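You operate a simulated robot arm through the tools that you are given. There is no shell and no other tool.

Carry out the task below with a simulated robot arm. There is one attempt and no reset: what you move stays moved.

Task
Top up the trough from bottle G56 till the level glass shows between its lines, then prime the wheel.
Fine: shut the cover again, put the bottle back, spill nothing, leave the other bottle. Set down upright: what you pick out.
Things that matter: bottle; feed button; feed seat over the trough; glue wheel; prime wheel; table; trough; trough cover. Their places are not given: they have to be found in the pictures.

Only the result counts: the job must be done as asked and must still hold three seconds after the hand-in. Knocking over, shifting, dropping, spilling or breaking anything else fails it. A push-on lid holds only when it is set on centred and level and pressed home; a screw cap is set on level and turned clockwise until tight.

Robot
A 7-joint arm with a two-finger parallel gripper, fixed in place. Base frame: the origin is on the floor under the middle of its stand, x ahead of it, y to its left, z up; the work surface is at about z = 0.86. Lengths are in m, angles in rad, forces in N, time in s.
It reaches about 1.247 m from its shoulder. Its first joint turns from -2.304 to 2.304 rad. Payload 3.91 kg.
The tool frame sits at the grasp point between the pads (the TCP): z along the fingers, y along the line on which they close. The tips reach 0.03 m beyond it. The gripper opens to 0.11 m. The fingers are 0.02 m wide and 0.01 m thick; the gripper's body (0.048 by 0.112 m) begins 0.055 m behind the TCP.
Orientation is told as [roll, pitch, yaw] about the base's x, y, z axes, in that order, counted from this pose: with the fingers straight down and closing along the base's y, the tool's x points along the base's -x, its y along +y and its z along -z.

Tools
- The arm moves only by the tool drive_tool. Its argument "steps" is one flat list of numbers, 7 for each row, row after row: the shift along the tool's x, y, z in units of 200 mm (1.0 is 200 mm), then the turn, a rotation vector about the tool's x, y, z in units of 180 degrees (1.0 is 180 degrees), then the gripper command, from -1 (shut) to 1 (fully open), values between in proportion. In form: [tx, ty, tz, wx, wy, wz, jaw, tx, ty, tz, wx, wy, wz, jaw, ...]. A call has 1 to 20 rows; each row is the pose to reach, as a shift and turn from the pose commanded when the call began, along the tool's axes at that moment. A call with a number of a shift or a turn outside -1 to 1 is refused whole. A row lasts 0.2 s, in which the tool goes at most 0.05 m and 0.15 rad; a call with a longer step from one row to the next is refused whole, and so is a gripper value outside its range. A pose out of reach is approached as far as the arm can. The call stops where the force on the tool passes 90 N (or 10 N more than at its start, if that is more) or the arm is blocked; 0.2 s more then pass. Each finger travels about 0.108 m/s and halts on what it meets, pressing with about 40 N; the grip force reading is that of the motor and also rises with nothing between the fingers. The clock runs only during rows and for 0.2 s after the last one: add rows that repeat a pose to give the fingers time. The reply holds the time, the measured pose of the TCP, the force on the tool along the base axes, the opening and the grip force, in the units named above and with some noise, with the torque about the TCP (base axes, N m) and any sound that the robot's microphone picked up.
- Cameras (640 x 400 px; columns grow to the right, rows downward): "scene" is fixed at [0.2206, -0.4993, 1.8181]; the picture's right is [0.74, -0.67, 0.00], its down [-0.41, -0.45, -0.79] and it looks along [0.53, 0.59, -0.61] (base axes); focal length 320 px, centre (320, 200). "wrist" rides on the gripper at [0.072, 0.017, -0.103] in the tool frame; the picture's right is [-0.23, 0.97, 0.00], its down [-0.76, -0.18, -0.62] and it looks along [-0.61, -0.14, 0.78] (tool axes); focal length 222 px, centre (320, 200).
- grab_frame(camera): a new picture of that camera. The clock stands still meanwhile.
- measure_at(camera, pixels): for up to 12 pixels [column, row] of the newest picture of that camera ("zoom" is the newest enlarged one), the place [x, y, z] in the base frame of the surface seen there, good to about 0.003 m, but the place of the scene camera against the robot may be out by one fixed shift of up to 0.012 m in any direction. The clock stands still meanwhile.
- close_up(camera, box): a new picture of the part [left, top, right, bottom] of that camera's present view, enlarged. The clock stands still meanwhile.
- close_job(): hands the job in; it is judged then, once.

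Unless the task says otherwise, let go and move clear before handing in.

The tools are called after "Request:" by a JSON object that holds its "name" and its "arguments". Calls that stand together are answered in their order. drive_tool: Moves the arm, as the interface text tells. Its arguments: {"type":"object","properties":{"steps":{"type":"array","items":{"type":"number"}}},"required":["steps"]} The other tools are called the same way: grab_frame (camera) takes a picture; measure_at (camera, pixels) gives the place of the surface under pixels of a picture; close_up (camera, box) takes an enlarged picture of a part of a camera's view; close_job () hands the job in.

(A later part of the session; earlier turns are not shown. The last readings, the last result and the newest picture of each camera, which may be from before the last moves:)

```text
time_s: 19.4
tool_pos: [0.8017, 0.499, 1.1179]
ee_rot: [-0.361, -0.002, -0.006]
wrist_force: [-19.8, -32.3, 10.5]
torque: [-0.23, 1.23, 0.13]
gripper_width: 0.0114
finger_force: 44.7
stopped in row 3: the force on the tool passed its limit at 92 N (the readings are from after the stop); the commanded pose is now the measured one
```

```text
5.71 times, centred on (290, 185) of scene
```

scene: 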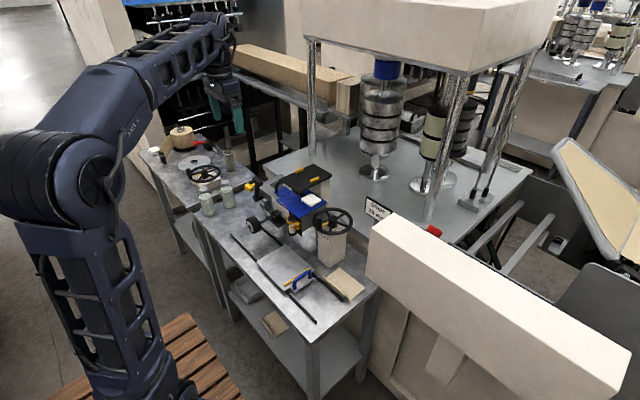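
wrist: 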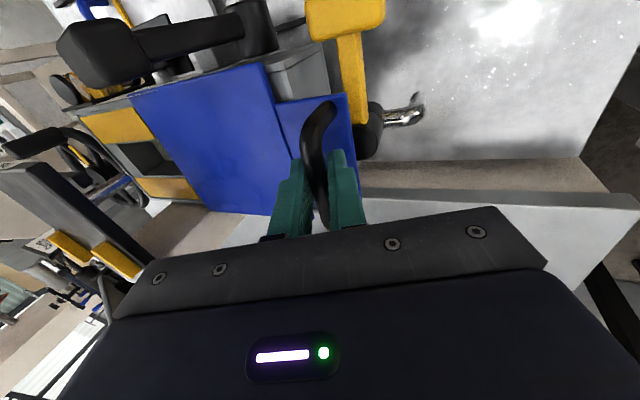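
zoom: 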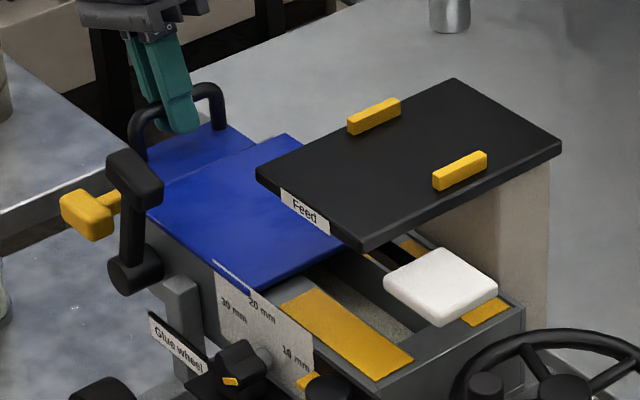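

The end stop is reached after about 125 mm of travel, so the cover is fully open. I'll release the handle and back off along the tool axis.

Request:
{"name": "drive_tool", "arguments": {"steps": [0, 0, 0, 0, 0, 0, -0.2, 0, 0, 0, 0, 0, 0, -0.2, 0, 0, -0.15, 0, 0, 0, -0.2, 0, 0, -0.35, 0, 0, 0, -0.2, 0, 0, -0.55, 0, 0, 0, -0.2, 0, 0, -0.75, 0, 0, 0, -0.2, 0, 0, -0.95, 0, 0, 0, -0.2, 0, 0, -0.95, 0, 0, 0, -0.2]}}

Request:
{"name": "grab_frame", "arguments": {"camera": "wrist"}}

Request:
{"name": "grab_frame", "arguments": {"camera": "scene"}}

```text
time_s: 21.2
tool_pos: [0.8014, 0.5494, 1.2487]
ee_rot: [-0.355, -0.007, -0.004]
wrist_force: [0.0, -1.0, -0.4]
torque: [0.02, -0.02, 0.0]
gripper_width: 0.0439
finger_force: 0.1
out of reach, approached as far as the arm can: row 6, 7, 8
```

```text
taken
```

wrist: 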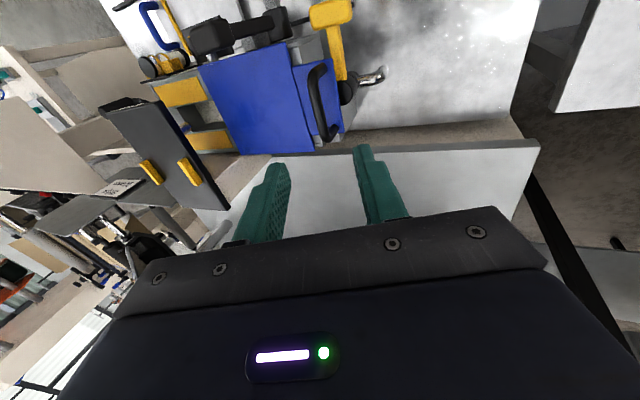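

```text
taken
```

scene: 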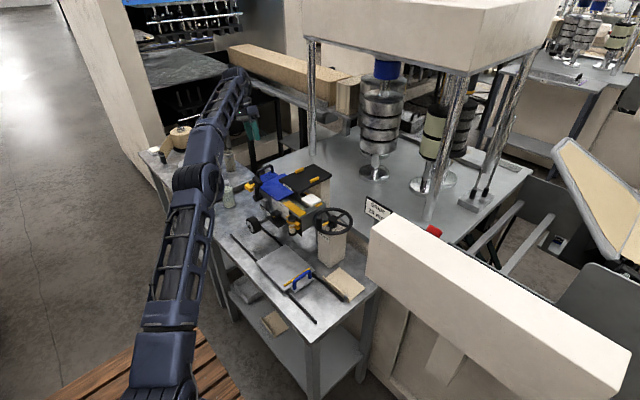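

The cover stayed open. Next is the G56 bottle, so I'll retract toward −x and go vertical.

Request:
{"name": "drive_tool", "arguments": {"steps": [0.2, 0, 0, -0.028, 0, 0, 0.5, 0.4, 0, 0, -0.056, 0, 0, 1, 0.6, 0.05, 0, -0.085, 0, 0, 1, 0.8, 0.1, 0, -0.113, 0, 0, 1, 1.0, 0.15, 0, -0.113, 0, 0, 1, 1.0, 0.15, 0, -0.113, 0, 0, 1]}}

Request:
{"name": "grab_frame", "arguments": {"camera": "wrist"}}

```text
time_s: 22.6
tool_pos: [0.6009, 0.5791, 1.2383]
ee_rot: [-0.002, -0.004, -0.006]
wrist_force: [0.2, -0.4, -0.3]
torque: [0.01, 0.02, 0.02]
gripper_width: 0.1099
finger_force: 0.0
```

```text
taken
```

wrist: 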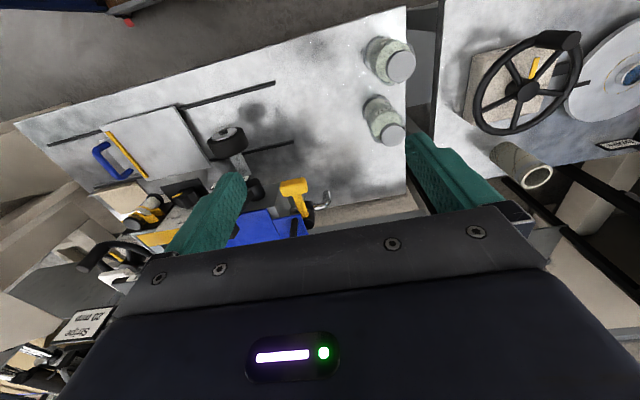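

Both bottles are visible, at (390,58) and (385,120). I'll zoom and measure to pin down G56.

Request:
{"name": "close_up", "arguments": {"camera": "wrist", "box": [340, 20, 440, 150]}}

Request:
{"name": "close_up", "arguments": {"camera": "wrist", "box": [360, 30, 420, 90]}}

Request:
{"name": "measure_at", "arguments": {"camera": "wrist", "pixels": [[401, 67], [392, 133], [370, 60], [368, 115], [402, 54], [402, 80], [392, 66], [414, 68], [350, 90]]}}

```text
3.08 times, centred on (390, 85) of wrist
```

zoom: 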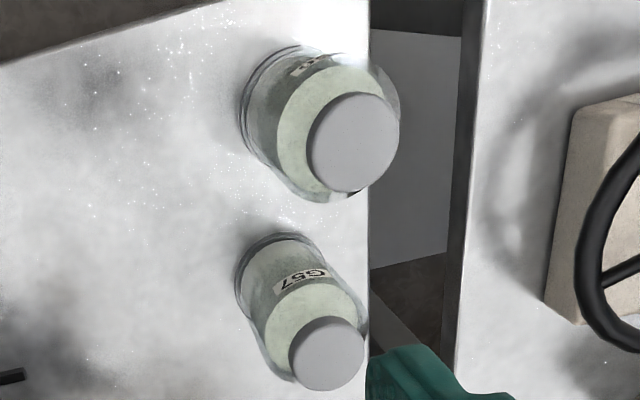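

```text
6.67 times, centred on (390, 60) of wrist
```

zoom: 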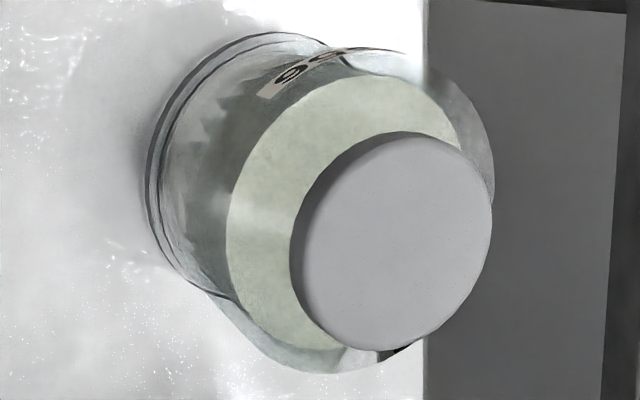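

```text
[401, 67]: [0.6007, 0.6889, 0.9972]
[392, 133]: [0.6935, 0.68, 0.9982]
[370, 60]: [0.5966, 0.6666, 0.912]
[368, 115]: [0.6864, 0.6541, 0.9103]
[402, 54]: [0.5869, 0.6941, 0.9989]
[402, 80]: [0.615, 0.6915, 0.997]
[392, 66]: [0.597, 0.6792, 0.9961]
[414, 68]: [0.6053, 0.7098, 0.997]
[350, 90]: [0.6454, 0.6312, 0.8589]
```

The nearer bottle reads "…56" and the other "G57", so G56 is the one at about (0.60,0.69). I'll measure cap edges and body extents accurately.

Request:
{"name": "measure_at", "arguments": {"camera": "zoom", "pixels": [[300, 260], [484, 225], [410, 138], [380, 345], [392, 240], [330, 300], [460, 180], [150, 200], [330, 180], [210, 270], [240, 300], [350, 370]]}}

```text
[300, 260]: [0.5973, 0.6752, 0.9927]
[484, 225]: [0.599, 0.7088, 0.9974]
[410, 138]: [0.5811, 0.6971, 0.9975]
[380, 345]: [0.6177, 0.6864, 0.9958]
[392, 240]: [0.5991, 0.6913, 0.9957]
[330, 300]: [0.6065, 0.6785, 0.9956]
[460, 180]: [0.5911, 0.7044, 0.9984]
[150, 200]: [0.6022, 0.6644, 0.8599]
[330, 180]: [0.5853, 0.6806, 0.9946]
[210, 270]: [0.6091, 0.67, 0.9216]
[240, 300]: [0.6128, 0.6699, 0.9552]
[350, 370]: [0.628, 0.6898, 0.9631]
```

The G56 cap centre is at (0.599,0.692) with its top at z 0.997 and table at 0.859. G57 is 95 mm away in x, so closing along y is safe. I'll move above it.

Request:
{"name": "drive_tool", "arguments": {"steps": [0.002, 0.2, 0, 0, 0, 0, 1, 0.005, 0.4, 0, 0, 0, 0, 1, 0.008, 0.565, 0.1, 0, 0, 0, 1, 0.008, 0.565, 0.3, 0, 0, 0, 1, 0.008, 0.565, 0.5, 0, 0, 0, 1, 0.008, 0.565, 0.7, 0, 0, 0, 1, 0.008, 0.565, 0.7, 0, 0, 0, 1]}}

Request:
{"name": "grab_frame", "arguments": {"camera": "wrist"}}

Request:
{"name": "close_up", "arguments": {"camera": "scene", "box": [170, 130, 270, 230]}}

```text
time_s: 24.2
tool_pos: [0.6036, 0.6915, 1.0961]
ee_rot: [-0.002, -0.005, -0.005]
wrist_force: [-0.6, 0.1, 0.0]
torque: [0.0, 0.0, 0.0]
gripper_width: 0.1104
finger_force: 0.1
```

```text
taken
```

wrist: 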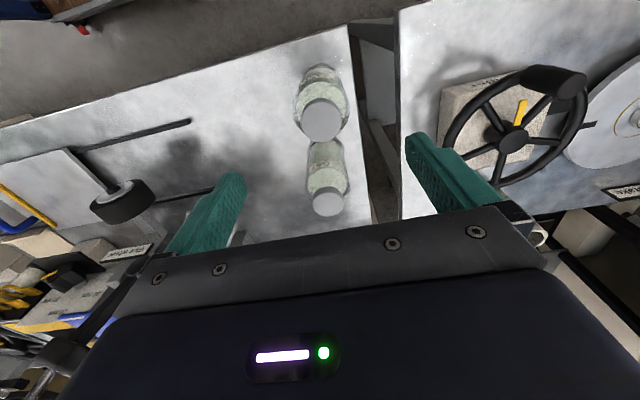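

```text
4.00 times, centred on (220, 180) of scene
```

zoom: 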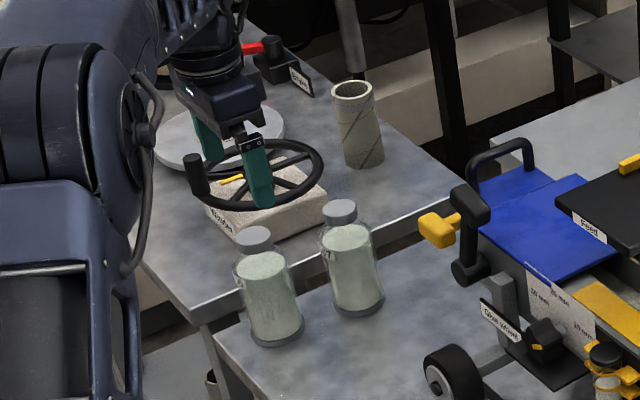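

The gripper hovers above G56. I'll re-measure the cap centres from this closer view to refine alignment.

Request:
{"name": "close_up", "arguments": {"camera": "wrist", "box": [280, 50, 380, 220]}}

Request:
{"name": "measure_at", "arguments": {"camera": "wrist", "pixels": [[303, 119], [342, 119], [322, 101], [323, 139], [322, 119], [313, 202], [343, 202], [328, 190], [328, 214], [300, 95], [347, 95], [322, 68]]}}

```text
2.35 times, centred on (330, 135) of wrist
```

zoom: 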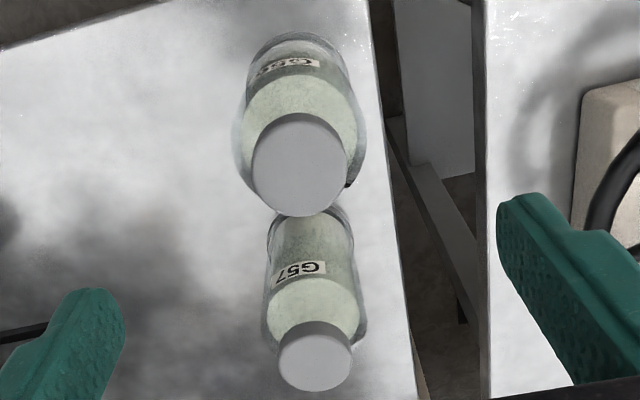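

```text
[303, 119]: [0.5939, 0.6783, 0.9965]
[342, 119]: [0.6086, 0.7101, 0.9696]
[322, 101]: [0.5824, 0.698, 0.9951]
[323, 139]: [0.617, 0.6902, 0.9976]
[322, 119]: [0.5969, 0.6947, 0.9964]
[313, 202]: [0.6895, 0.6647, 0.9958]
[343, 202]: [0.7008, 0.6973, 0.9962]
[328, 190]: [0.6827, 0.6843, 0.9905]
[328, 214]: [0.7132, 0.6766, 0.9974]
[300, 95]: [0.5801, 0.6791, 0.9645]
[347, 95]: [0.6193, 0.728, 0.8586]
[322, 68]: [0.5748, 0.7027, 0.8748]
```

G56's cap centre refines to (0.599,0.694). Before descending I'll check where the winder wheel and block are relative to the +y finger.

Request:
{"name": "measure_at", "arguments": {"camera": "wrist", "pixels": [[448, 130], [470, 100], [445, 110], [442, 140], [480, 170], [400, 60], [375, 150]]}}

```text
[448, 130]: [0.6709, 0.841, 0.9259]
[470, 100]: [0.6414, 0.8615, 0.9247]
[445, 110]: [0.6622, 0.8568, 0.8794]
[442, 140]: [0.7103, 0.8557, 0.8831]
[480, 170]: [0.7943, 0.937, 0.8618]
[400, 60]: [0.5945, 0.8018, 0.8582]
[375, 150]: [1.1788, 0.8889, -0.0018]
```

The winder wheel is about 80 mm beyond the +y finger, so the path is clear. I'll descend around G56 and then close.

Request:
{"name": "drive_tool", "arguments": {"steps": [0.022, 0.012, 0.1, 0, 0, 0, 0.6, 0.022, 0.012, 0.25, 0, 0, 0, 0.6, 0.022, 0.012, 0.4, 0, 0, 0, 0.6, 0.022, 0.012, 0.55, 0, 0, 0, 0.6, 0.022, 0.012, 0.65, 0, 0, 0, 0.6, 0.022, 0.012, 0.72, 0, 0, 0, 0.6, 0.022, 0.012, 0.72, 0, 0, 0, 0.6]}}

Request:
{"name": "close_up", "arguments": {"camera": "scene", "box": [170, 150, 250, 230]}}

Request:
{"name": "grab_frame", "arguments": {"camera": "wrist"}}

```text
time_s: 25.8
tool_pos: [0.5996, 0.6936, 0.9532]
ee_rot: [-0.002, -0.004, -0.006]
wrist_force: [-0.2, -0.1, -0.2]
torque: [-0.03, 0.02, -0.01]
gripper_width: 0.0882
finger_force: 0.1
```

```text
5.00 times, centred on (210, 190) of scene
```

zoom: 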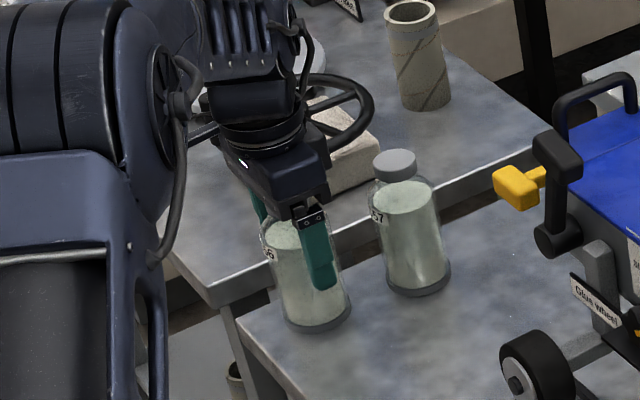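

```text
taken
```

wrist: 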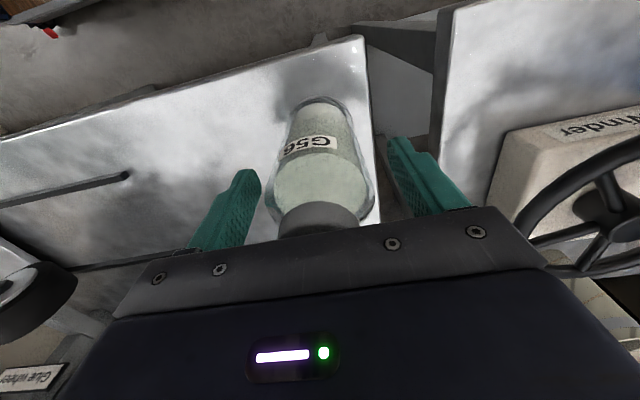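

The wrist view reads "G56" on this bottle, and the fingers straddle it evenly at z 0.953. I'll close on it.

Request:
{"name": "drive_tool", "arguments": {"steps": [0, 0, 0, 0, 0, 0, 0, 0, 0, 0, 0, 0, 0, -0.6, 0, 0, 0, 0, 0, 0, -1, 0, 0, 0, 0, 0, 0, -1]}}

Request:
{"name": "grab_frame", "arguments": {"camera": "wrist"}}

```text
time_s: 26.8
tool_pos: [0.599, 0.6938, 0.9541]
ee_rot: [-0.002, -0.003, -0.005]
wrist_force: [0.7, -0.6, -0.4]
torque: [0.04, -0.09, -0.01]
gripper_width: 0.0592
finger_force: 40.2
```

```text
taken
```

wrist: 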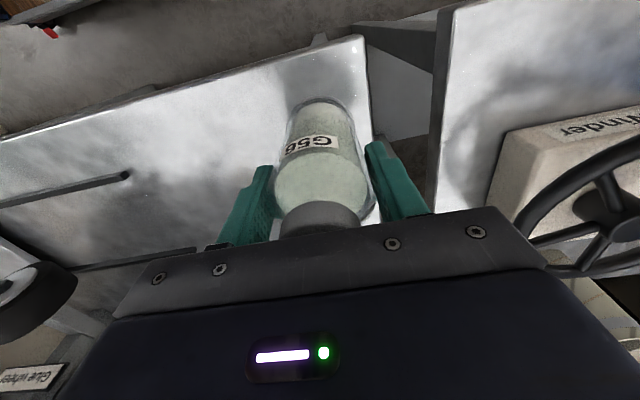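

G56 is gripped at width 0.059, at TCP (0.599,0.694,0.954), which is its home pose. I'll lift slowly.

Request:
{"name": "drive_tool", "arguments": {"steps": [0, 0, -0.05, 0, 0, 0, -1, 0, 0, -0.1, 0, 0, 0, -1, 0, 0, -0.1, 0, 0, 0, -1]}}

Request:
{"name": "grab_frame", "arguments": {"camera": "wrist"}}

```text
time_s: 27.6
tool_pos: [0.5975, 0.6947, 0.9734]
ee_rot: [-0.001, -0.004, -0.005]
wrist_force: [0.1, 0.6, -2.6]
torque: [0.04, 0.03, 0.0]
gripper_width: 0.0593
finger_force: 40.2
```

```text
taken
```

wrist: 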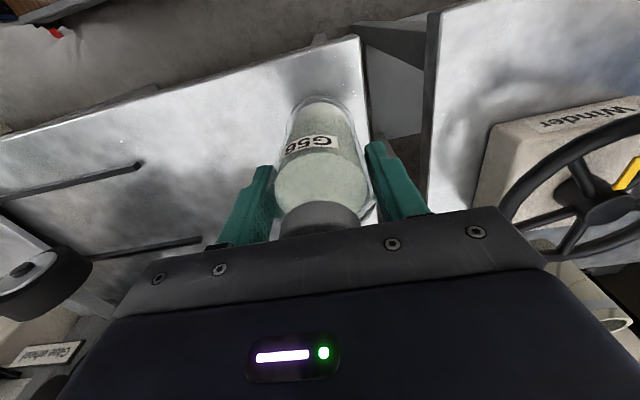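

It's lifted cleanly, with a weight of about 2.6 N. I'll raise it well above the machine before moving sideways.

Request:
{"name": "drive_tool", "arguments": {"steps": [0, 0, -0.15, 0, 0, 0, -1, 0, 0, -0.3, 0, 0, 0, -1, 0, 0, -0.45, 0, 0, 0, -1, 0, 0, -0.6, 0, 0, 0, -1, 0, 0, -0.75, 0, 0, 0, -1, 0, 0, -0.9, 0, 0, 0, -1, 0, 0, -1.0, 0, 0, 0, -1]}}

Request:
{"name": "drive_tool", "arguments": {"steps": [0, 0, -0.15, 0, 0, 0, -1, 0, -0.05, -0.3, 0, 0, 0, -1, 0, -0.2, -0.45, 0, 0, 0, -1, -0.1, -0.35, -0.6, 0, 0, 0, -1, -0.2, -0.5, -0.75, 0, 0, 0, -1, -0.3, -0.65, -0.85, 0, 0, 0, -1, -0.4, -0.8, -0.87, 0, 0, 0, -1, -0.5, -1.0, -0.87, 0, 0, 0, -1, -0.5, -1.0, -0.87, 0, 0, 0, -1]}}

```text
time_s: 29.2
tool_pos: [0.5967, 0.6917, 1.1743]
ee_rot: [-0.001, -0.004, -0.006]
wrist_force: [0.1, 0.4, -3.2]
torque: [0.02, 0.0, 0.0]
gripper_width: 0.0592
finger_force: 40.0
```

```text
time_s: 31.2
tool_pos: [0.6954, 0.4947, 1.3496]
ee_rot: [-0.003, -0.003, -0.004]
wrist_force: [0.0, 1.2, -3.7]
torque: [-0.04, -0.01, -0.01]
gripper_width: 0.0593
finger_force: 40.0
```

The bottle is held high at (0.695,0.495,1.35). I'll move over toward the seat centre.

Request:
{"name": "drive_tool", "arguments": {"steps": [-0.1, -0.13, 0, 0, 0, 0, -1, -0.2, -0.27, 0, 0, 0, 0, -1, -0.31, -0.41, 0, 0, 0, 0, -1, -0.42, -0.55, 0, 0, 0, 0, -1, -0.53, -0.69, 0, 0, 0, 0, -1, -0.64, -0.83, 0, 0, 0, 0, -1, -0.733, -0.97, 0, 0, 0, 0, -1, -0.733, -0.97, 0, 0, 0, 0, -1]}}

Request:
{"name": "grab_frame", "arguments": {"camera": "wrist"}}

Request:
{"name": "close_up", "arguments": {"camera": "scene", "box": [240, 100, 360, 220]}}

```text
time_s: 33.0
tool_pos: [0.8429, 0.2989, 1.3497]
ee_rot: [-0.001, -0.004, -0.005]
wrist_force: [-0.3, -0.2, -3.4]
torque: [-0.02, -0.03, -0.02]
gripper_width: 0.0594
finger_force: 39.1
```

```text
taken
```

wrist: 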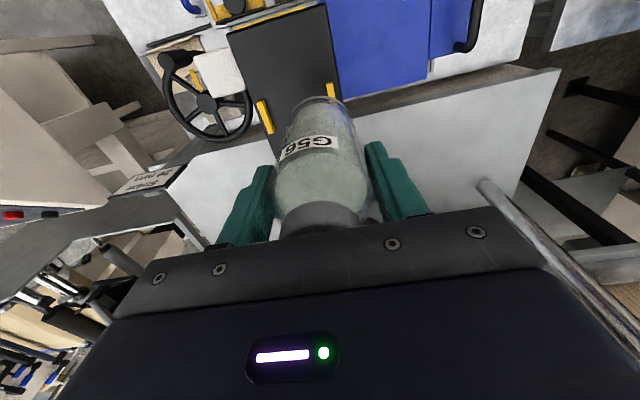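

```text
3.33 times, centred on (300, 160) of scene
```

zoom: 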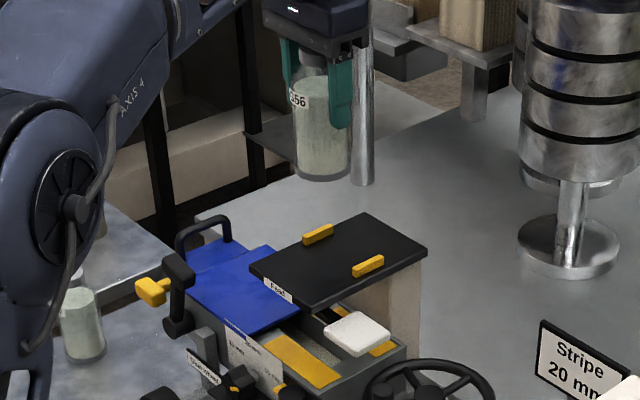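

The bottle is above the seat area. I'll re-measure the guides from here to align exactly.

Request:
{"name": "close_up", "arguments": {"camera": "wrist", "box": [220, 10, 360, 150]}}

Request:
{"name": "measure_at", "arguments": {"camera": "zoom", "pixels": [[170, 310], [195, 390], [305, 255], [200, 340], [325, 300], [190, 260], [290, 200], [120, 190], [300, 130], [230, 300]]}}

```text
2.86 times, centred on (290, 80) of wrist
```

zoom: 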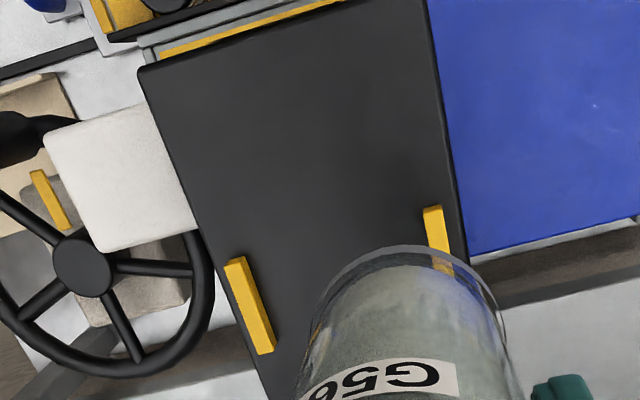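

```text
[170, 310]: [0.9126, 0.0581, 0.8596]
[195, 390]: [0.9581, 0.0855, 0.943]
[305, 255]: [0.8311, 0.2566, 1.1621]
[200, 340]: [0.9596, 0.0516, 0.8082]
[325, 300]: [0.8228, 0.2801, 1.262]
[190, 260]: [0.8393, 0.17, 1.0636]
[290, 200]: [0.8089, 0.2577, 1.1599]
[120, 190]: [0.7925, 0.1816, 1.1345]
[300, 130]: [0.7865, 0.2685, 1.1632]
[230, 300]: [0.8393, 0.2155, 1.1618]
```

The seat centre is at (0.8425,0.2698) and contact should come at TCP z of about 1.256. I'll align in y and descend to just above that.

Request:
{"name": "drive_tool", "arguments": {"steps": [0, -0.07, 0, 0, 0, 0, -1, 0, -0.145, 0, 0, 0, 0, -1, 0, -0.145, 0.15, 0, 0, 0, -1, 0, -0.145, 0.3, 0, 0, 0, -1, 0, -0.145, 0.4, 0, 0, 0, -1, 0, -0.145, 0.4, 0, 0, 0, -1]}}

Request:
{"name": "close_up", "arguments": {"camera": "scene", "box": [260, 120, 350, 200]}}

Request:
{"name": "grab_frame", "arguments": {"camera": "wrist"}}

```text
time_s: 34.4
tool_pos: [0.841, 0.2693, 1.2701]
ee_rot: [-0.001, -0.003, -0.005]
wrist_force: [-0.7, 0.0, -3.3]
torque: [0.01, 0.03, -0.02]
gripper_width: 0.0591
finger_force: 40.2
```

```text
5.00 times, centred on (305, 160) of scene
```

zoom: 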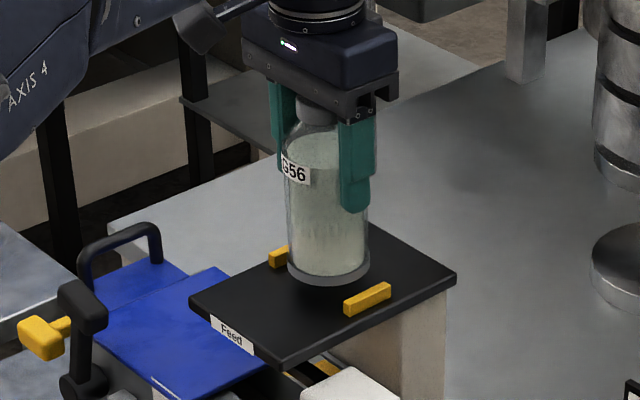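

```text
taken
```

wrist: 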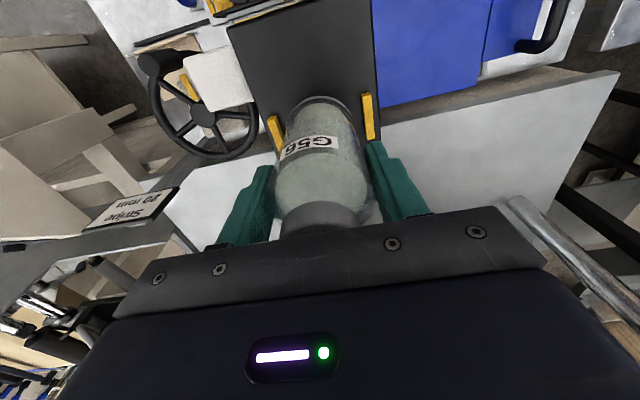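

The bottle sits between the guides, about 14 mm above the plate. I'll lower it slowly to contact.

Request:
{"name": "drive_tool", "arguments": {"steps": [0, 0, 0.02, 0, 0, 0, -1, 0, 0, 0.04, 0, 0, 0, -1, 0, 0, 0.055, 0, 0, 0, -1, 0, 0, 0.055, 0, 0, 0, -1]}}

```text
time_s: 35.4
tool_pos: [0.8415, 0.2696, 1.2583]
ee_rot: [0.001, -0.004, -0.007]
wrist_force: [-0.2, 0.0, -2.3]
torque: [0.01, -0.01, 0.0]
gripper_width: 0.0592
finger_force: 39.8
```

Request:
{"name": "drive_tool", "arguments": {"steps": [0, 0, 0.006, 0, 0, 0, -1, 0, 0, 0.012, 0, 0, 0, -1, 0, 0, 0.012, 0, 0, 0, -1]}}

Request:
{"name": "close_up", "arguments": {"camera": "scene", "box": [280, 140, 340, 190]}}

```text
time_s: 36.2
tool_pos: [0.8402, 0.2695, 1.2554]
ee_rot: [-0.002, -0.004, -0.006]
wrist_force: [-0.4, -0.4, -2.2]
torque: [0.04, 0.0, 0.02]
gripper_width: 0.0594
finger_force: 39.9
```

```text
8.00 times, centred on (310, 165) of scene
```

zoom: 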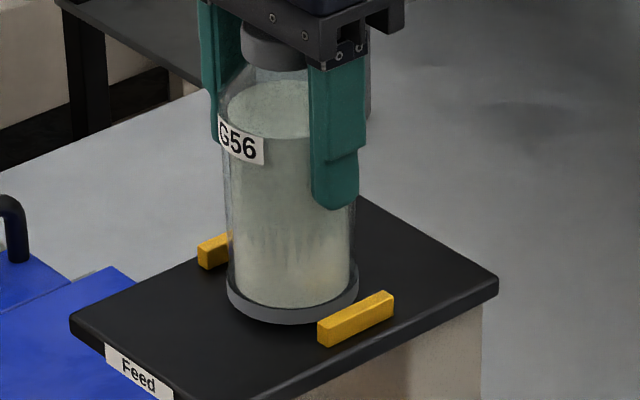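

Force still reads mostly the bottle's weight. I'll go down another couple of millimetres.

Request:
{"name": "drive_tool", "arguments": {"steps": [0, 0, 0.006, 0, 0, 0, -1, 0, 0, 0.012, 0, 0, 0, -1, 0, 0, 0.012, 0, 0, 0, -1]}}

```text
time_s: 37.0
tool_pos: [0.8395, 0.2697, 1.2552]
ee_rot: [0.0, -0.008, -0.006]
wrist_force: [6.8, 1.2, 20.9]
torque: [-0.14, -0.06, 0.05]
gripper_width: 0.0592
finger_force: 40.1
```

Contact is made: the z force jumped to +21 N at z 1.255. I'll relax about 2 mm and open the fingers gently.

Request:
{"name": "drive_tool", "arguments": {"steps": [0, 0, -0.008, 0, 0, 0, -1, 0, 0, -0.008, 0, 0, 0, -1]}}

Request:
{"name": "drive_tool", "arguments": {"steps": [0, 0, 0, 0, 0, 0, 0.2, 0, 0, 0, 0, 0, 0, 0.4, 0, 0, 0, 0, 0, 0, 0.6, 0, 0, 0, 0, 0, 0, 0.6]}}

Request:
{"name": "close_up", "arguments": {"camera": "scene", "box": [280, 130, 340, 190]}}

```text
time_s: 37.6
tool_pos: [0.8403, 0.2692, 1.2541]
ee_rot: [-0.002, -0.002, -0.004]
wrist_force: [4.3, 1.1, 10.8]
torque: [0.49, -0.49, -0.13]
gripper_width: 0.0594
finger_force: 39.8
```

```text
time_s: 38.6
tool_pos: [0.8401, 0.2708, 1.2552]
ee_rot: [-0.004, -0.003, -0.005]
wrist_force: [0.0, -0.2, -0.3]
torque: [-0.02, -0.04, 0.0]
gripper_width: 0.088
finger_force: 0.1
```

```text
6.67 times, centred on (310, 160) of scene
```

zoom: 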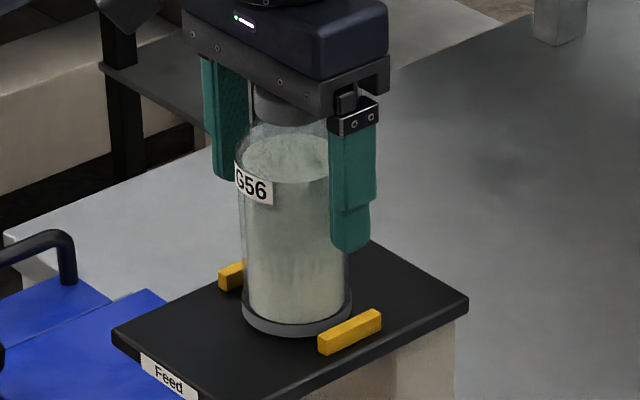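

G56 stands free and upright on the seat between the guides. I'll raise straight up clear of the cap, then go over to the white button.

Request:
{"name": "drive_tool", "arguments": {"steps": [0, 0, -0.1, 0, 0, 0, 0.6, 0, 0, -0.3, 0, 0, 0, 0.6, 0, 0, -0.5, 0, 0, 0, 0.6, 0, 0, -0.65, 0, 0, 0, 0.6]}}

Request:
{"name": "drive_tool", "arguments": {"steps": [0.06, -0.12, 0, -0.02, 0, 0, 0.2, 0.12, -0.24, 0, -0.045, 0, 0, -0.4, 0.2, -0.36, 0, -0.07, 0, 0, -1, 0.255, -0.5, 0, -0.095, 0, 0, -1, 0.265, -0.6, 0, -0.111, 0, 0, -1, 0.265, -0.6, 0, -0.111, 0, 0, -1]}}

Request:
{"name": "grab_frame", "arguments": {"camera": "wrist"}}

Request:
{"name": "grab_frame", "arguments": {"camera": "scene"}}

```text
time_s: 39.6
tool_pos: [0.8407, 0.2701, 1.3855]
ee_rot: [-0.002, -0.003, -0.005]
wrist_force: [-0.6, 0.4, -0.8]
torque: [0.0, 0.04, -0.02]
gripper_width: 0.0881
finger_force: 0.0
```

```text
time_s: 41.0
tool_pos: [0.7867, 0.1497, 1.3854]
ee_rot: [0.348, -0.004, -0.006]
wrist_force: [-0.3, -0.1, -0.2]
torque: [-0.04, -0.01, -0.01]
gripper_width: 0.0
finger_force: 38.0
```

```text
taken
```

wrist: 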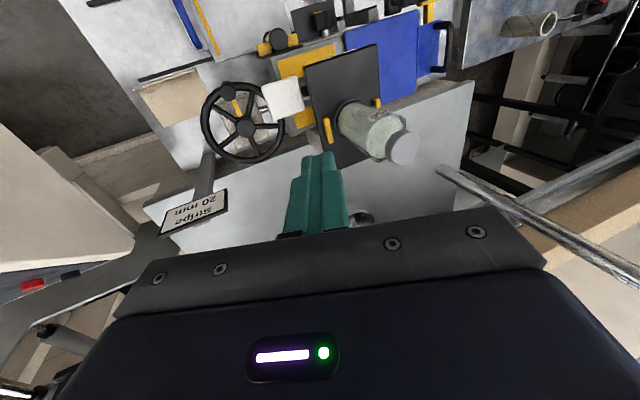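

```text
taken
```

scene: 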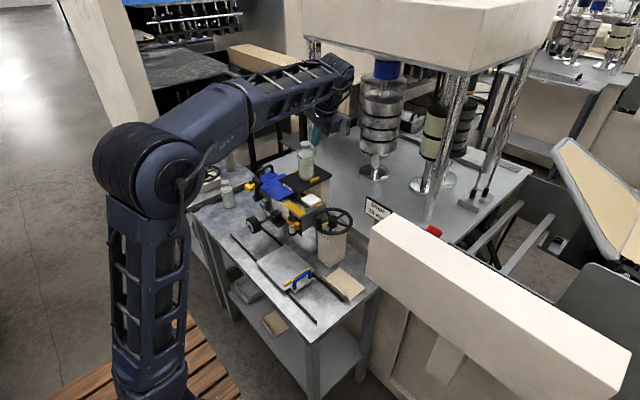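

The closed fingers are beside the bottle, with the white pad at (283,97) in the wrist view. I'll approach it along the tilted axis and stop about 38 mm short.

Request:
{"name": "drive_tool", "arguments": {"steps": [0, -0.13, 0.1, 0, 0, 0, -1, 0, -0.254, 0.2, 0, 0, 0, -1, 0, -0.254, 0.4, 0, 0, 0, -1, 0, -0.254, 0.6, 0, 0, 0, -1, 0, -0.254, 0.8, 0, 0, 0, -1, 0, -0.254, 0.9, 0, 0, 0, -1, 0, -0.254, 0.9, 0, 0, 0, -1]}}

Request:
{"name": "close_up", "arguments": {"camera": "scene", "box": [260, 130, 360, 240]}}

Request:
{"name": "close_up", "arguments": {"camera": "scene", "box": [280, 212, 304, 236]}}

Request:
{"name": "grab_frame", "arguments": {"camera": "wrist"}}

```text
time_s: 42.6
tool_pos: [0.7869, 0.1627, 1.1961]
ee_rot: [0.346, -0.005, -0.005]
wrist_force: [0.2, 0.3, -0.1]
torque: [-0.04, 0.01, 0.02]
gripper_width: 0.0004
finger_force: 38.2
```

```text
3.64 times, centred on (310, 185) of scene
```

zoom: 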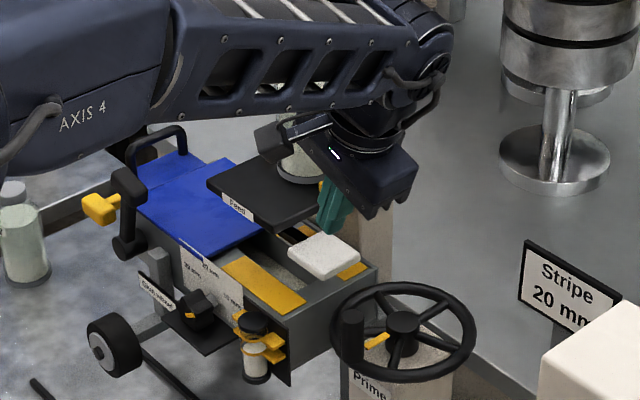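

```text
16.00 times, centred on (292, 224) of scene
```

zoom: 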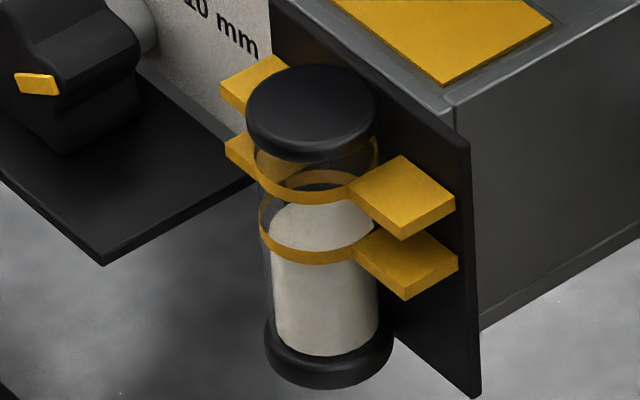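

```text
taken
```

wrist: 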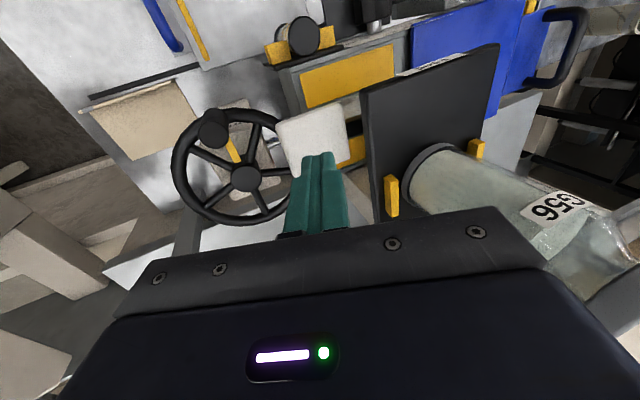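

There's no contact yet, and the glass baseline is still at the lower line. I'll move about 26 mm further to hover just over the button.

Request:
{"name": "drive_tool", "arguments": {"steps": [0, 0, 0.065, 0, 0, 0, -1, 0, 0, 0.13, 0, 0, 0, -1, 0, 0, 0.13, 0, 0, 0, -1]}}

Request:
{"name": "close_up", "arguments": {"camera": "scene", "box": [290, 160, 350, 220]}}

Request:
{"name": "grab_frame", "arguments": {"camera": "wrist"}}

```text
time_s: 43.4
tool_pos: [0.7877, 0.1717, 1.1749]
ee_rot: [0.348, -0.004, -0.005]
wrist_force: [0.3, 0.6, -0.1]
torque: [0.03, 0.0, 0.02]
gripper_width: 0.0
finger_force: 37.7
```

```text
6.67 times, centred on (320, 190) of scene
```

zoom: 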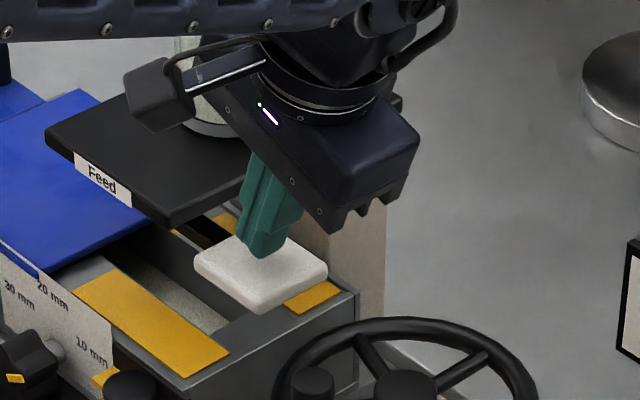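

```text
taken
```

wrist: 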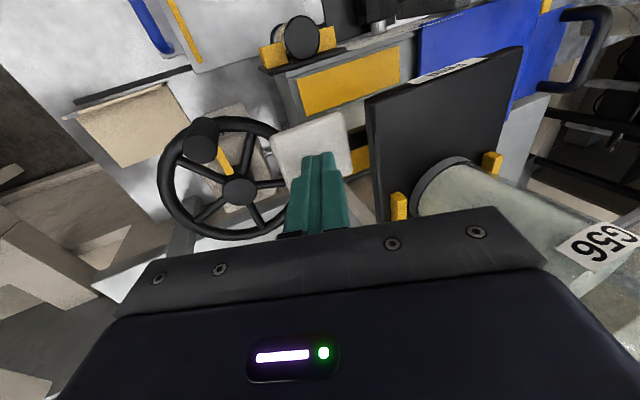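

The tips are about 8 mm above the pad. I'll advance 8 mm, then continue in small increments with force checks.

Request:
{"name": "drive_tool", "arguments": {"steps": [0, 0, 0.02, 0, 0, 0, -1, 0, 0, 0.04, 0, 0, 0, -1]}}

Request:
{"name": "drive_tool", "arguments": {"steps": [0, 0, 0.015, 0, 0, 0, -1]}}

Request:
{"name": "close_up", "arguments": {"camera": "scene", "box": [280, 212, 304, 236]}}

```text
time_s: 44.0
tool_pos: [0.7872, 0.1749, 1.1668]
ee_rot: [0.346, -0.006, -0.005]
wrist_force: [-0.1, -0.7, 0.3]
torque: [0.02, -0.03, 0.0]
gripper_width: 0.0002
finger_force: 38.1
```

```text
time_s: 44.4
tool_pos: [0.7878, 0.1748, 1.1634]
ee_rot: [0.348, -0.003, -0.006]
wrist_force: [0.2, -1.9, 0.9]
torque: [-0.02, 0.0, -0.04]
gripper_width: 0.0
finger_force: 38.1
```

```text
16.00 times, centred on (292, 224) of scene
```

zoom: 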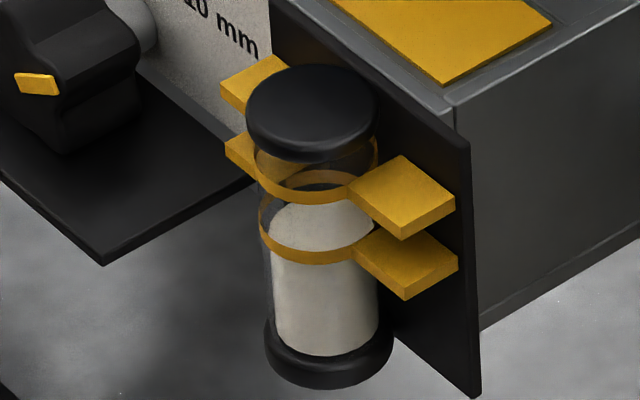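

First light contact shows at about 2 N with no level change. I'll press 3 mm further.

Request:
{"name": "drive_tool", "arguments": {"steps": [0, 0, 0.015, 0, 0, 0, -1]}}

Request:
{"name": "close_up", "arguments": {"camera": "scene", "box": [280, 212, 304, 236]}}

Request:
{"name": "close_up", "arguments": {"camera": "scene", "box": [290, 160, 350, 220]}}

```text
time_s: 44.8
tool_pos: [0.7874, 0.1767, 1.1615]
ee_rot: [0.348, -0.004, -0.005]
wrist_force: [0.5, -2.8, 2.0]
torque: [-0.1, -0.02, 0.03]
gripper_width: 0.0
finger_force: 37.8
```

```text
16.00 times, centred on (292, 224) of scene
```

zoom: 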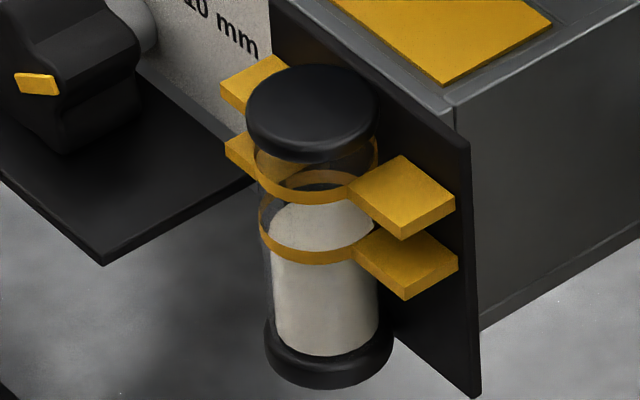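

```text
6.67 times, centred on (320, 190) of scene
```

zoom: 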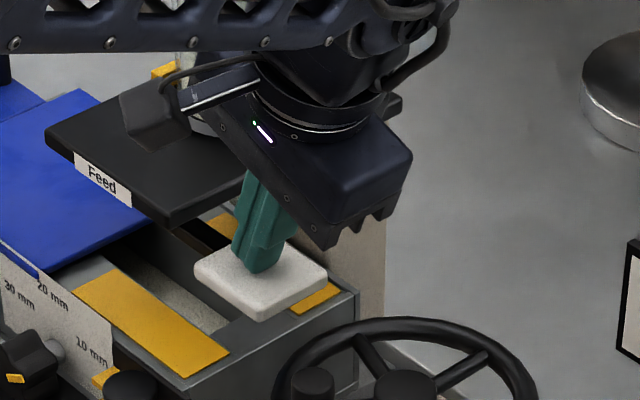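

The button is moving down against a soft spring. No level change yet, so I'll press 3 mm more.

Request:
{"name": "drive_tool", "arguments": {"steps": [0, 0, 0.015, 0, 0, 0, -1]}}

Request:
{"name": "close_up", "arguments": {"camera": "scene", "box": [280, 212, 304, 236]}}

```text
time_s: 45.2
tool_pos: [0.7882, 0.1772, 1.1575]
ee_rot: [0.346, -0.003, -0.006]
wrist_force: [-0.5, -3.1, 4.2]
torque: [-0.08, 0.02, -0.01]
gripper_width: 0.0003
finger_force: 38.2
heard: click
```

```text
16.00 times, centred on (292, 224) of scene
```

zoom: 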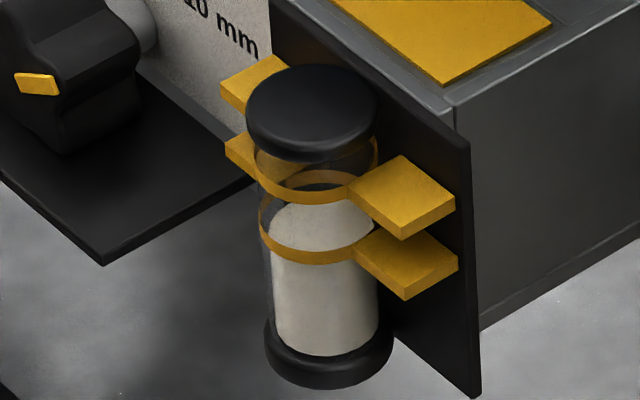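

I heard a click, so the button is engaged. I'll hold one short row and look for a level change.

Request:
{"name": "drive_tool", "arguments": {"steps": [0, 0, 0, 0, 0, 0, -1]}}

Request:
{"name": "close_up", "arguments": {"camera": "scene", "box": [280, 212, 304, 236]}}

Request:
{"name": "close_up", "arguments": {"camera": "scene", "box": [270, 160, 330, 220]}}

```text
time_s: 45.6
tool_pos: [0.7882, 0.1771, 1.1577]
ee_rot: [0.348, -0.003, -0.006]
wrist_force: [0.7, -2.0, 2.1]
torque: [-0.07, 0.0, 0.0]
gripper_width: 0.0001
finger_force: 37.1
```

```text
16.00 times, centred on (292, 224) of scene
```

zoom: 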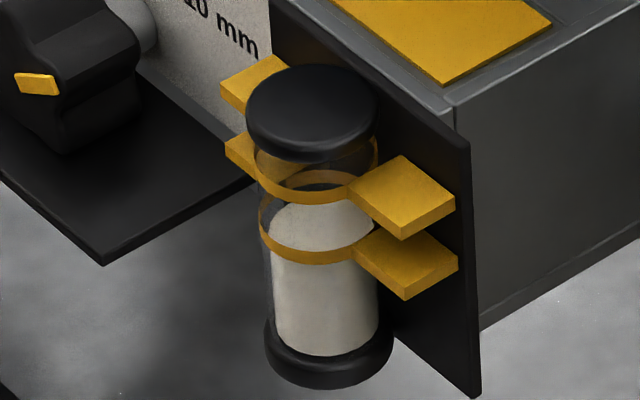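

```text
6.67 times, centred on (300, 190) of scene
```

zoom: 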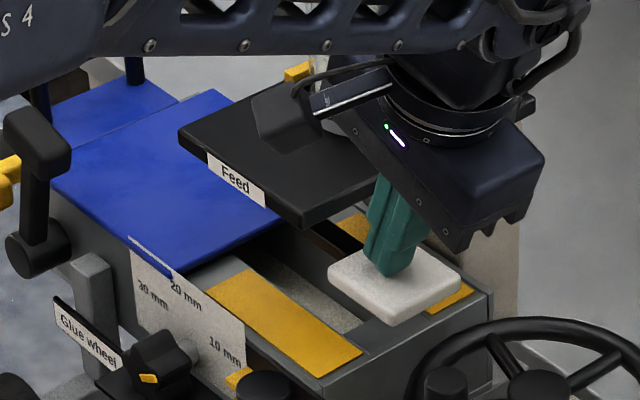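

No visible change at the glass yet. I'll check from the wrist view for any flow from the spout, and look at the trough.

Request:
{"name": "close_up", "arguments": {"camera": "wrist", "box": [250, 0, 550, 200]}}

Request:
{"name": "drive_tool", "arguments": {"steps": [0, 0, 0, 0, 0, 0, -1, 0, 0, 0, 0, 0, 0, -1]}}

Request:
{"name": "close_up", "arguments": {"camera": "scene", "box": [280, 212, 304, 236]}}

```text
2.00 times, centred on (400, 100) of wrist
```

zoom: 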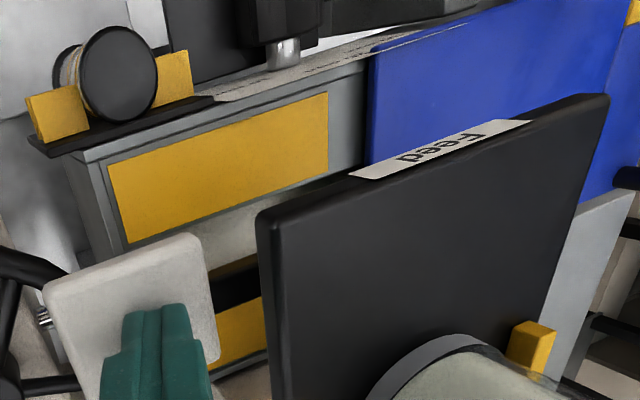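

```text
time_s: 46.2
tool_pos: [0.7879, 0.1778, 1.1595]
ee_rot: [0.347, -0.005, -0.006]
wrist_force: [0.4, 0.5, 3.0]
torque: [-0.01, 0.01, -0.01]
gripper_width: 0.0001
finger_force: 37.7
```

```text
16.00 times, centred on (292, 224) of scene
```

zoom: 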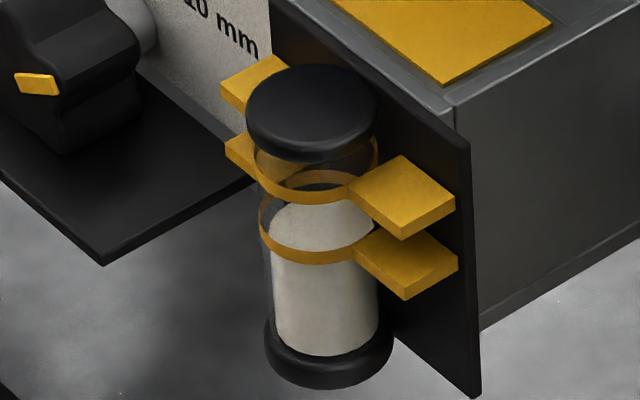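

The picture shows at most a subtle change. I'll zoom harder on the glass.

Request:
{"name": "close_up", "arguments": {"camera": "scene", "box": [287, 218, 299, 228]}}

Request:
{"name": "close_up", "arguments": {"camera": "wrist", "box": [254, 8, 354, 78]}}

```text
16.00 times, centred on (293, 223) of scene
```

zoom: 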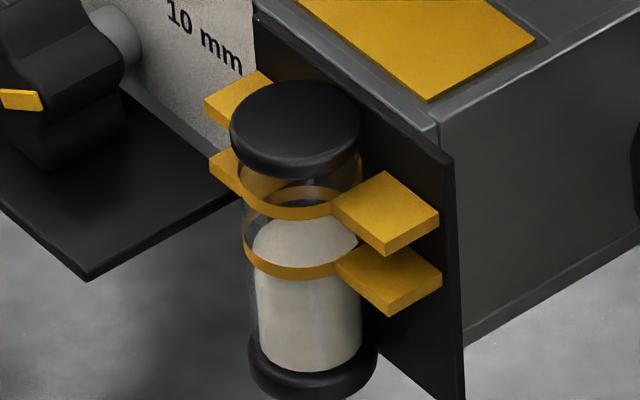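

```text
5.71 times, centred on (304, 43) of wrist
```

zoom: 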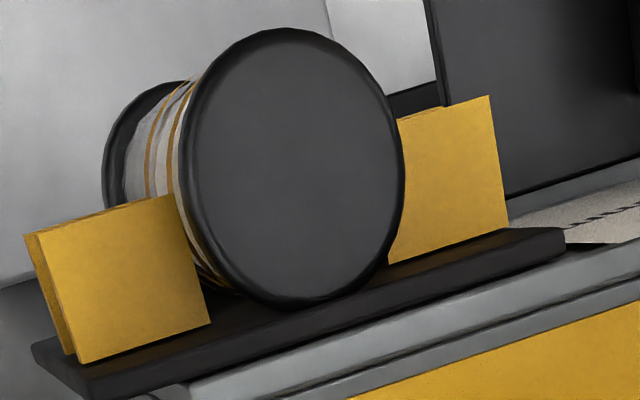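

I'll measure the depth of the liquid surface in the glass through the zoom.

Request:
{"name": "close_up", "arguments": {"camera": "scene", "box": [280, 212, 304, 236]}}

Request:
{"name": "measure_at", "arguments": {"camera": "zoom", "pixels": [[310, 205], [310, 215], [310, 225], [310, 235], [310, 245], [310, 256], [310, 270], [310, 300], [310, 192], [405, 205], [408, 280], [310, 110]]}}

```text
16.00 times, centred on (292, 224) of scene
```

zoom: 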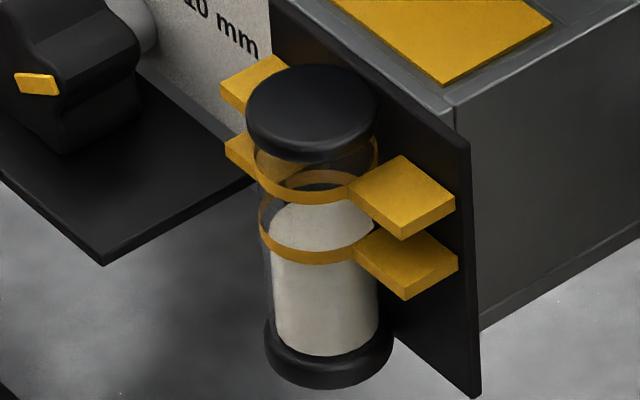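

```text
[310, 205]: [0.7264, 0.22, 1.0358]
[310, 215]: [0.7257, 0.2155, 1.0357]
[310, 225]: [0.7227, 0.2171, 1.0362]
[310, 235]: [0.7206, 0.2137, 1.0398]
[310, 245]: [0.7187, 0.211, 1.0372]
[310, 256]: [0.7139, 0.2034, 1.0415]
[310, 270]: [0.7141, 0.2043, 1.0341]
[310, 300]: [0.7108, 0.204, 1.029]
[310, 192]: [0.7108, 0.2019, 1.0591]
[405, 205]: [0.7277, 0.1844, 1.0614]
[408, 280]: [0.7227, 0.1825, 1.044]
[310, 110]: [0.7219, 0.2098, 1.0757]
```

The measurement reaches the liquid: surface z is about 1.037, with the lower line at about 1.042 and the upper at about 1.059. I'll hold the button a little longer and re-measure to see the rate.

Request:
{"name": "drive_tool", "arguments": {"steps": [0, 0, 0, 0, 0, 0, -1, 0, 0, 0, 0, 0, 0, -1, 0, 0, 0, 0, 0, 0, -1]}}

Request:
{"name": "close_up", "arguments": {"camera": "scene", "box": [280, 212, 304, 236]}}

Request:
{"name": "measure_at", "arguments": {"camera": "zoom", "pixels": [[310, 205], [310, 215], [310, 225], [310, 235], [310, 245], [330, 210], [330, 220], [330, 230], [295, 220], [295, 230], [345, 210], [345, 220]]}}

```text
time_s: 47.0
tool_pos: [0.7881, 0.1784, 1.159]
ee_rot: [0.348, -0.004, -0.005]
wrist_force: [0.1, 1.5, 3.9]
torque: [0.05, 0.03, 0.02]
gripper_width: 0.0
finger_force: 38.2
```

```text
16.00 times, centred on (292, 224) of scene
```

zoom: 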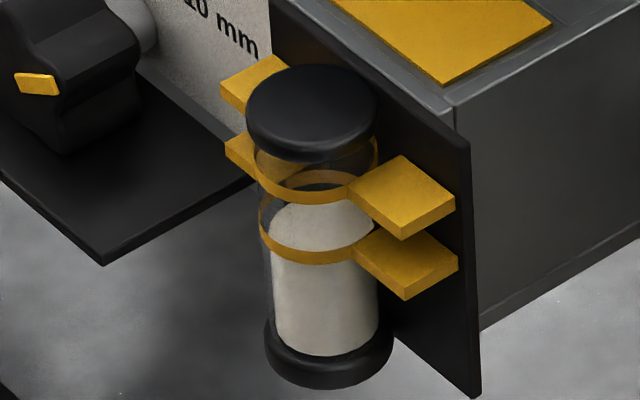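

```text
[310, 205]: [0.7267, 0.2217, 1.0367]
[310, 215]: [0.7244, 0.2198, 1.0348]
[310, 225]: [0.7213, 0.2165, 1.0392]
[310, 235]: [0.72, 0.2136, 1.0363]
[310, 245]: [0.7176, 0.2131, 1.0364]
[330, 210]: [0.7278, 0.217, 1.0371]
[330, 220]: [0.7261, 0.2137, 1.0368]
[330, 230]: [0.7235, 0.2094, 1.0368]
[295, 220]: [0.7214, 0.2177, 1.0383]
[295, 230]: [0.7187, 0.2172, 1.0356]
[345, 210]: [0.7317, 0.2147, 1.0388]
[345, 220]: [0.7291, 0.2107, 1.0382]
```

There's no change while holding, at about 1.037, so feed may be one dose per full press. I'll release the button and check.

Request:
{"name": "drive_tool", "arguments": {"steps": [0, 0, -0.03, 0, 0, 0, -1, 0, 0, -0.07, 0, 0, 0, -1, 0, 0, -0.07, 0, 0, 0, -1]}}

Request:
{"name": "close_up", "arguments": {"camera": "scene", "box": [280, 212, 304, 236]}}

Request:
{"name": "measure_at", "arguments": {"camera": "zoom", "pixels": [[310, 205], [310, 215], [310, 225], [310, 235], [310, 245], [330, 210], [330, 220], [330, 230], [295, 220], [295, 230], [345, 210], [345, 220]]}}

Request:
{"name": "close_up", "arguments": {"camera": "scene", "box": [270, 140, 350, 220]}}

```text
time_s: 47.8
tool_pos: [0.7878, 0.1742, 1.1712]
ee_rot: [0.348, -0.003, -0.005]
wrist_force: [0.8, -1.1, -0.1]
torque: [-0.02, -0.01, 0.02]
gripper_width: 0.0
finger_force: 37.7
```

```text
16.00 times, centred on (292, 224) of scene
```

zoom: 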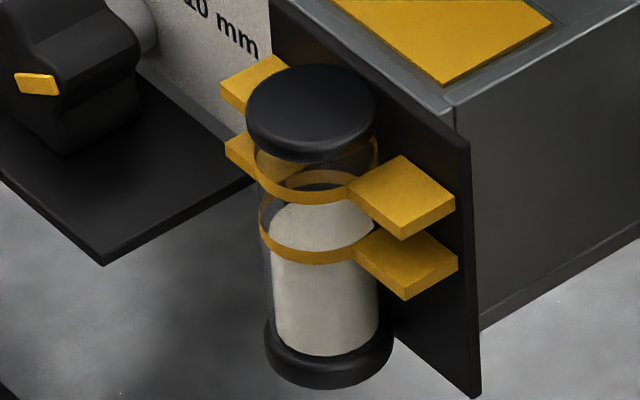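

```text
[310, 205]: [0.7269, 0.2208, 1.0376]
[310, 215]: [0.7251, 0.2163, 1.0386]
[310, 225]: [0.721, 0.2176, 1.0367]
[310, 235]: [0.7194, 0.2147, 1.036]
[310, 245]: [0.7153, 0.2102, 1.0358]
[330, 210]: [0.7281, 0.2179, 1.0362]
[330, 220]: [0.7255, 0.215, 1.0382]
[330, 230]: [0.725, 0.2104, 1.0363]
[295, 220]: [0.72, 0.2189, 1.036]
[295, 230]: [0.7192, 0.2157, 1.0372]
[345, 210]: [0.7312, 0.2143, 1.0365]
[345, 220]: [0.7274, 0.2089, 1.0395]
```

```text
5.00 times, centred on (310, 180) of scene
```

zoom: 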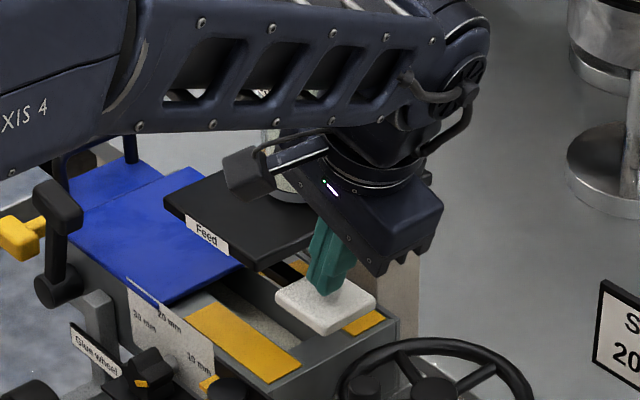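

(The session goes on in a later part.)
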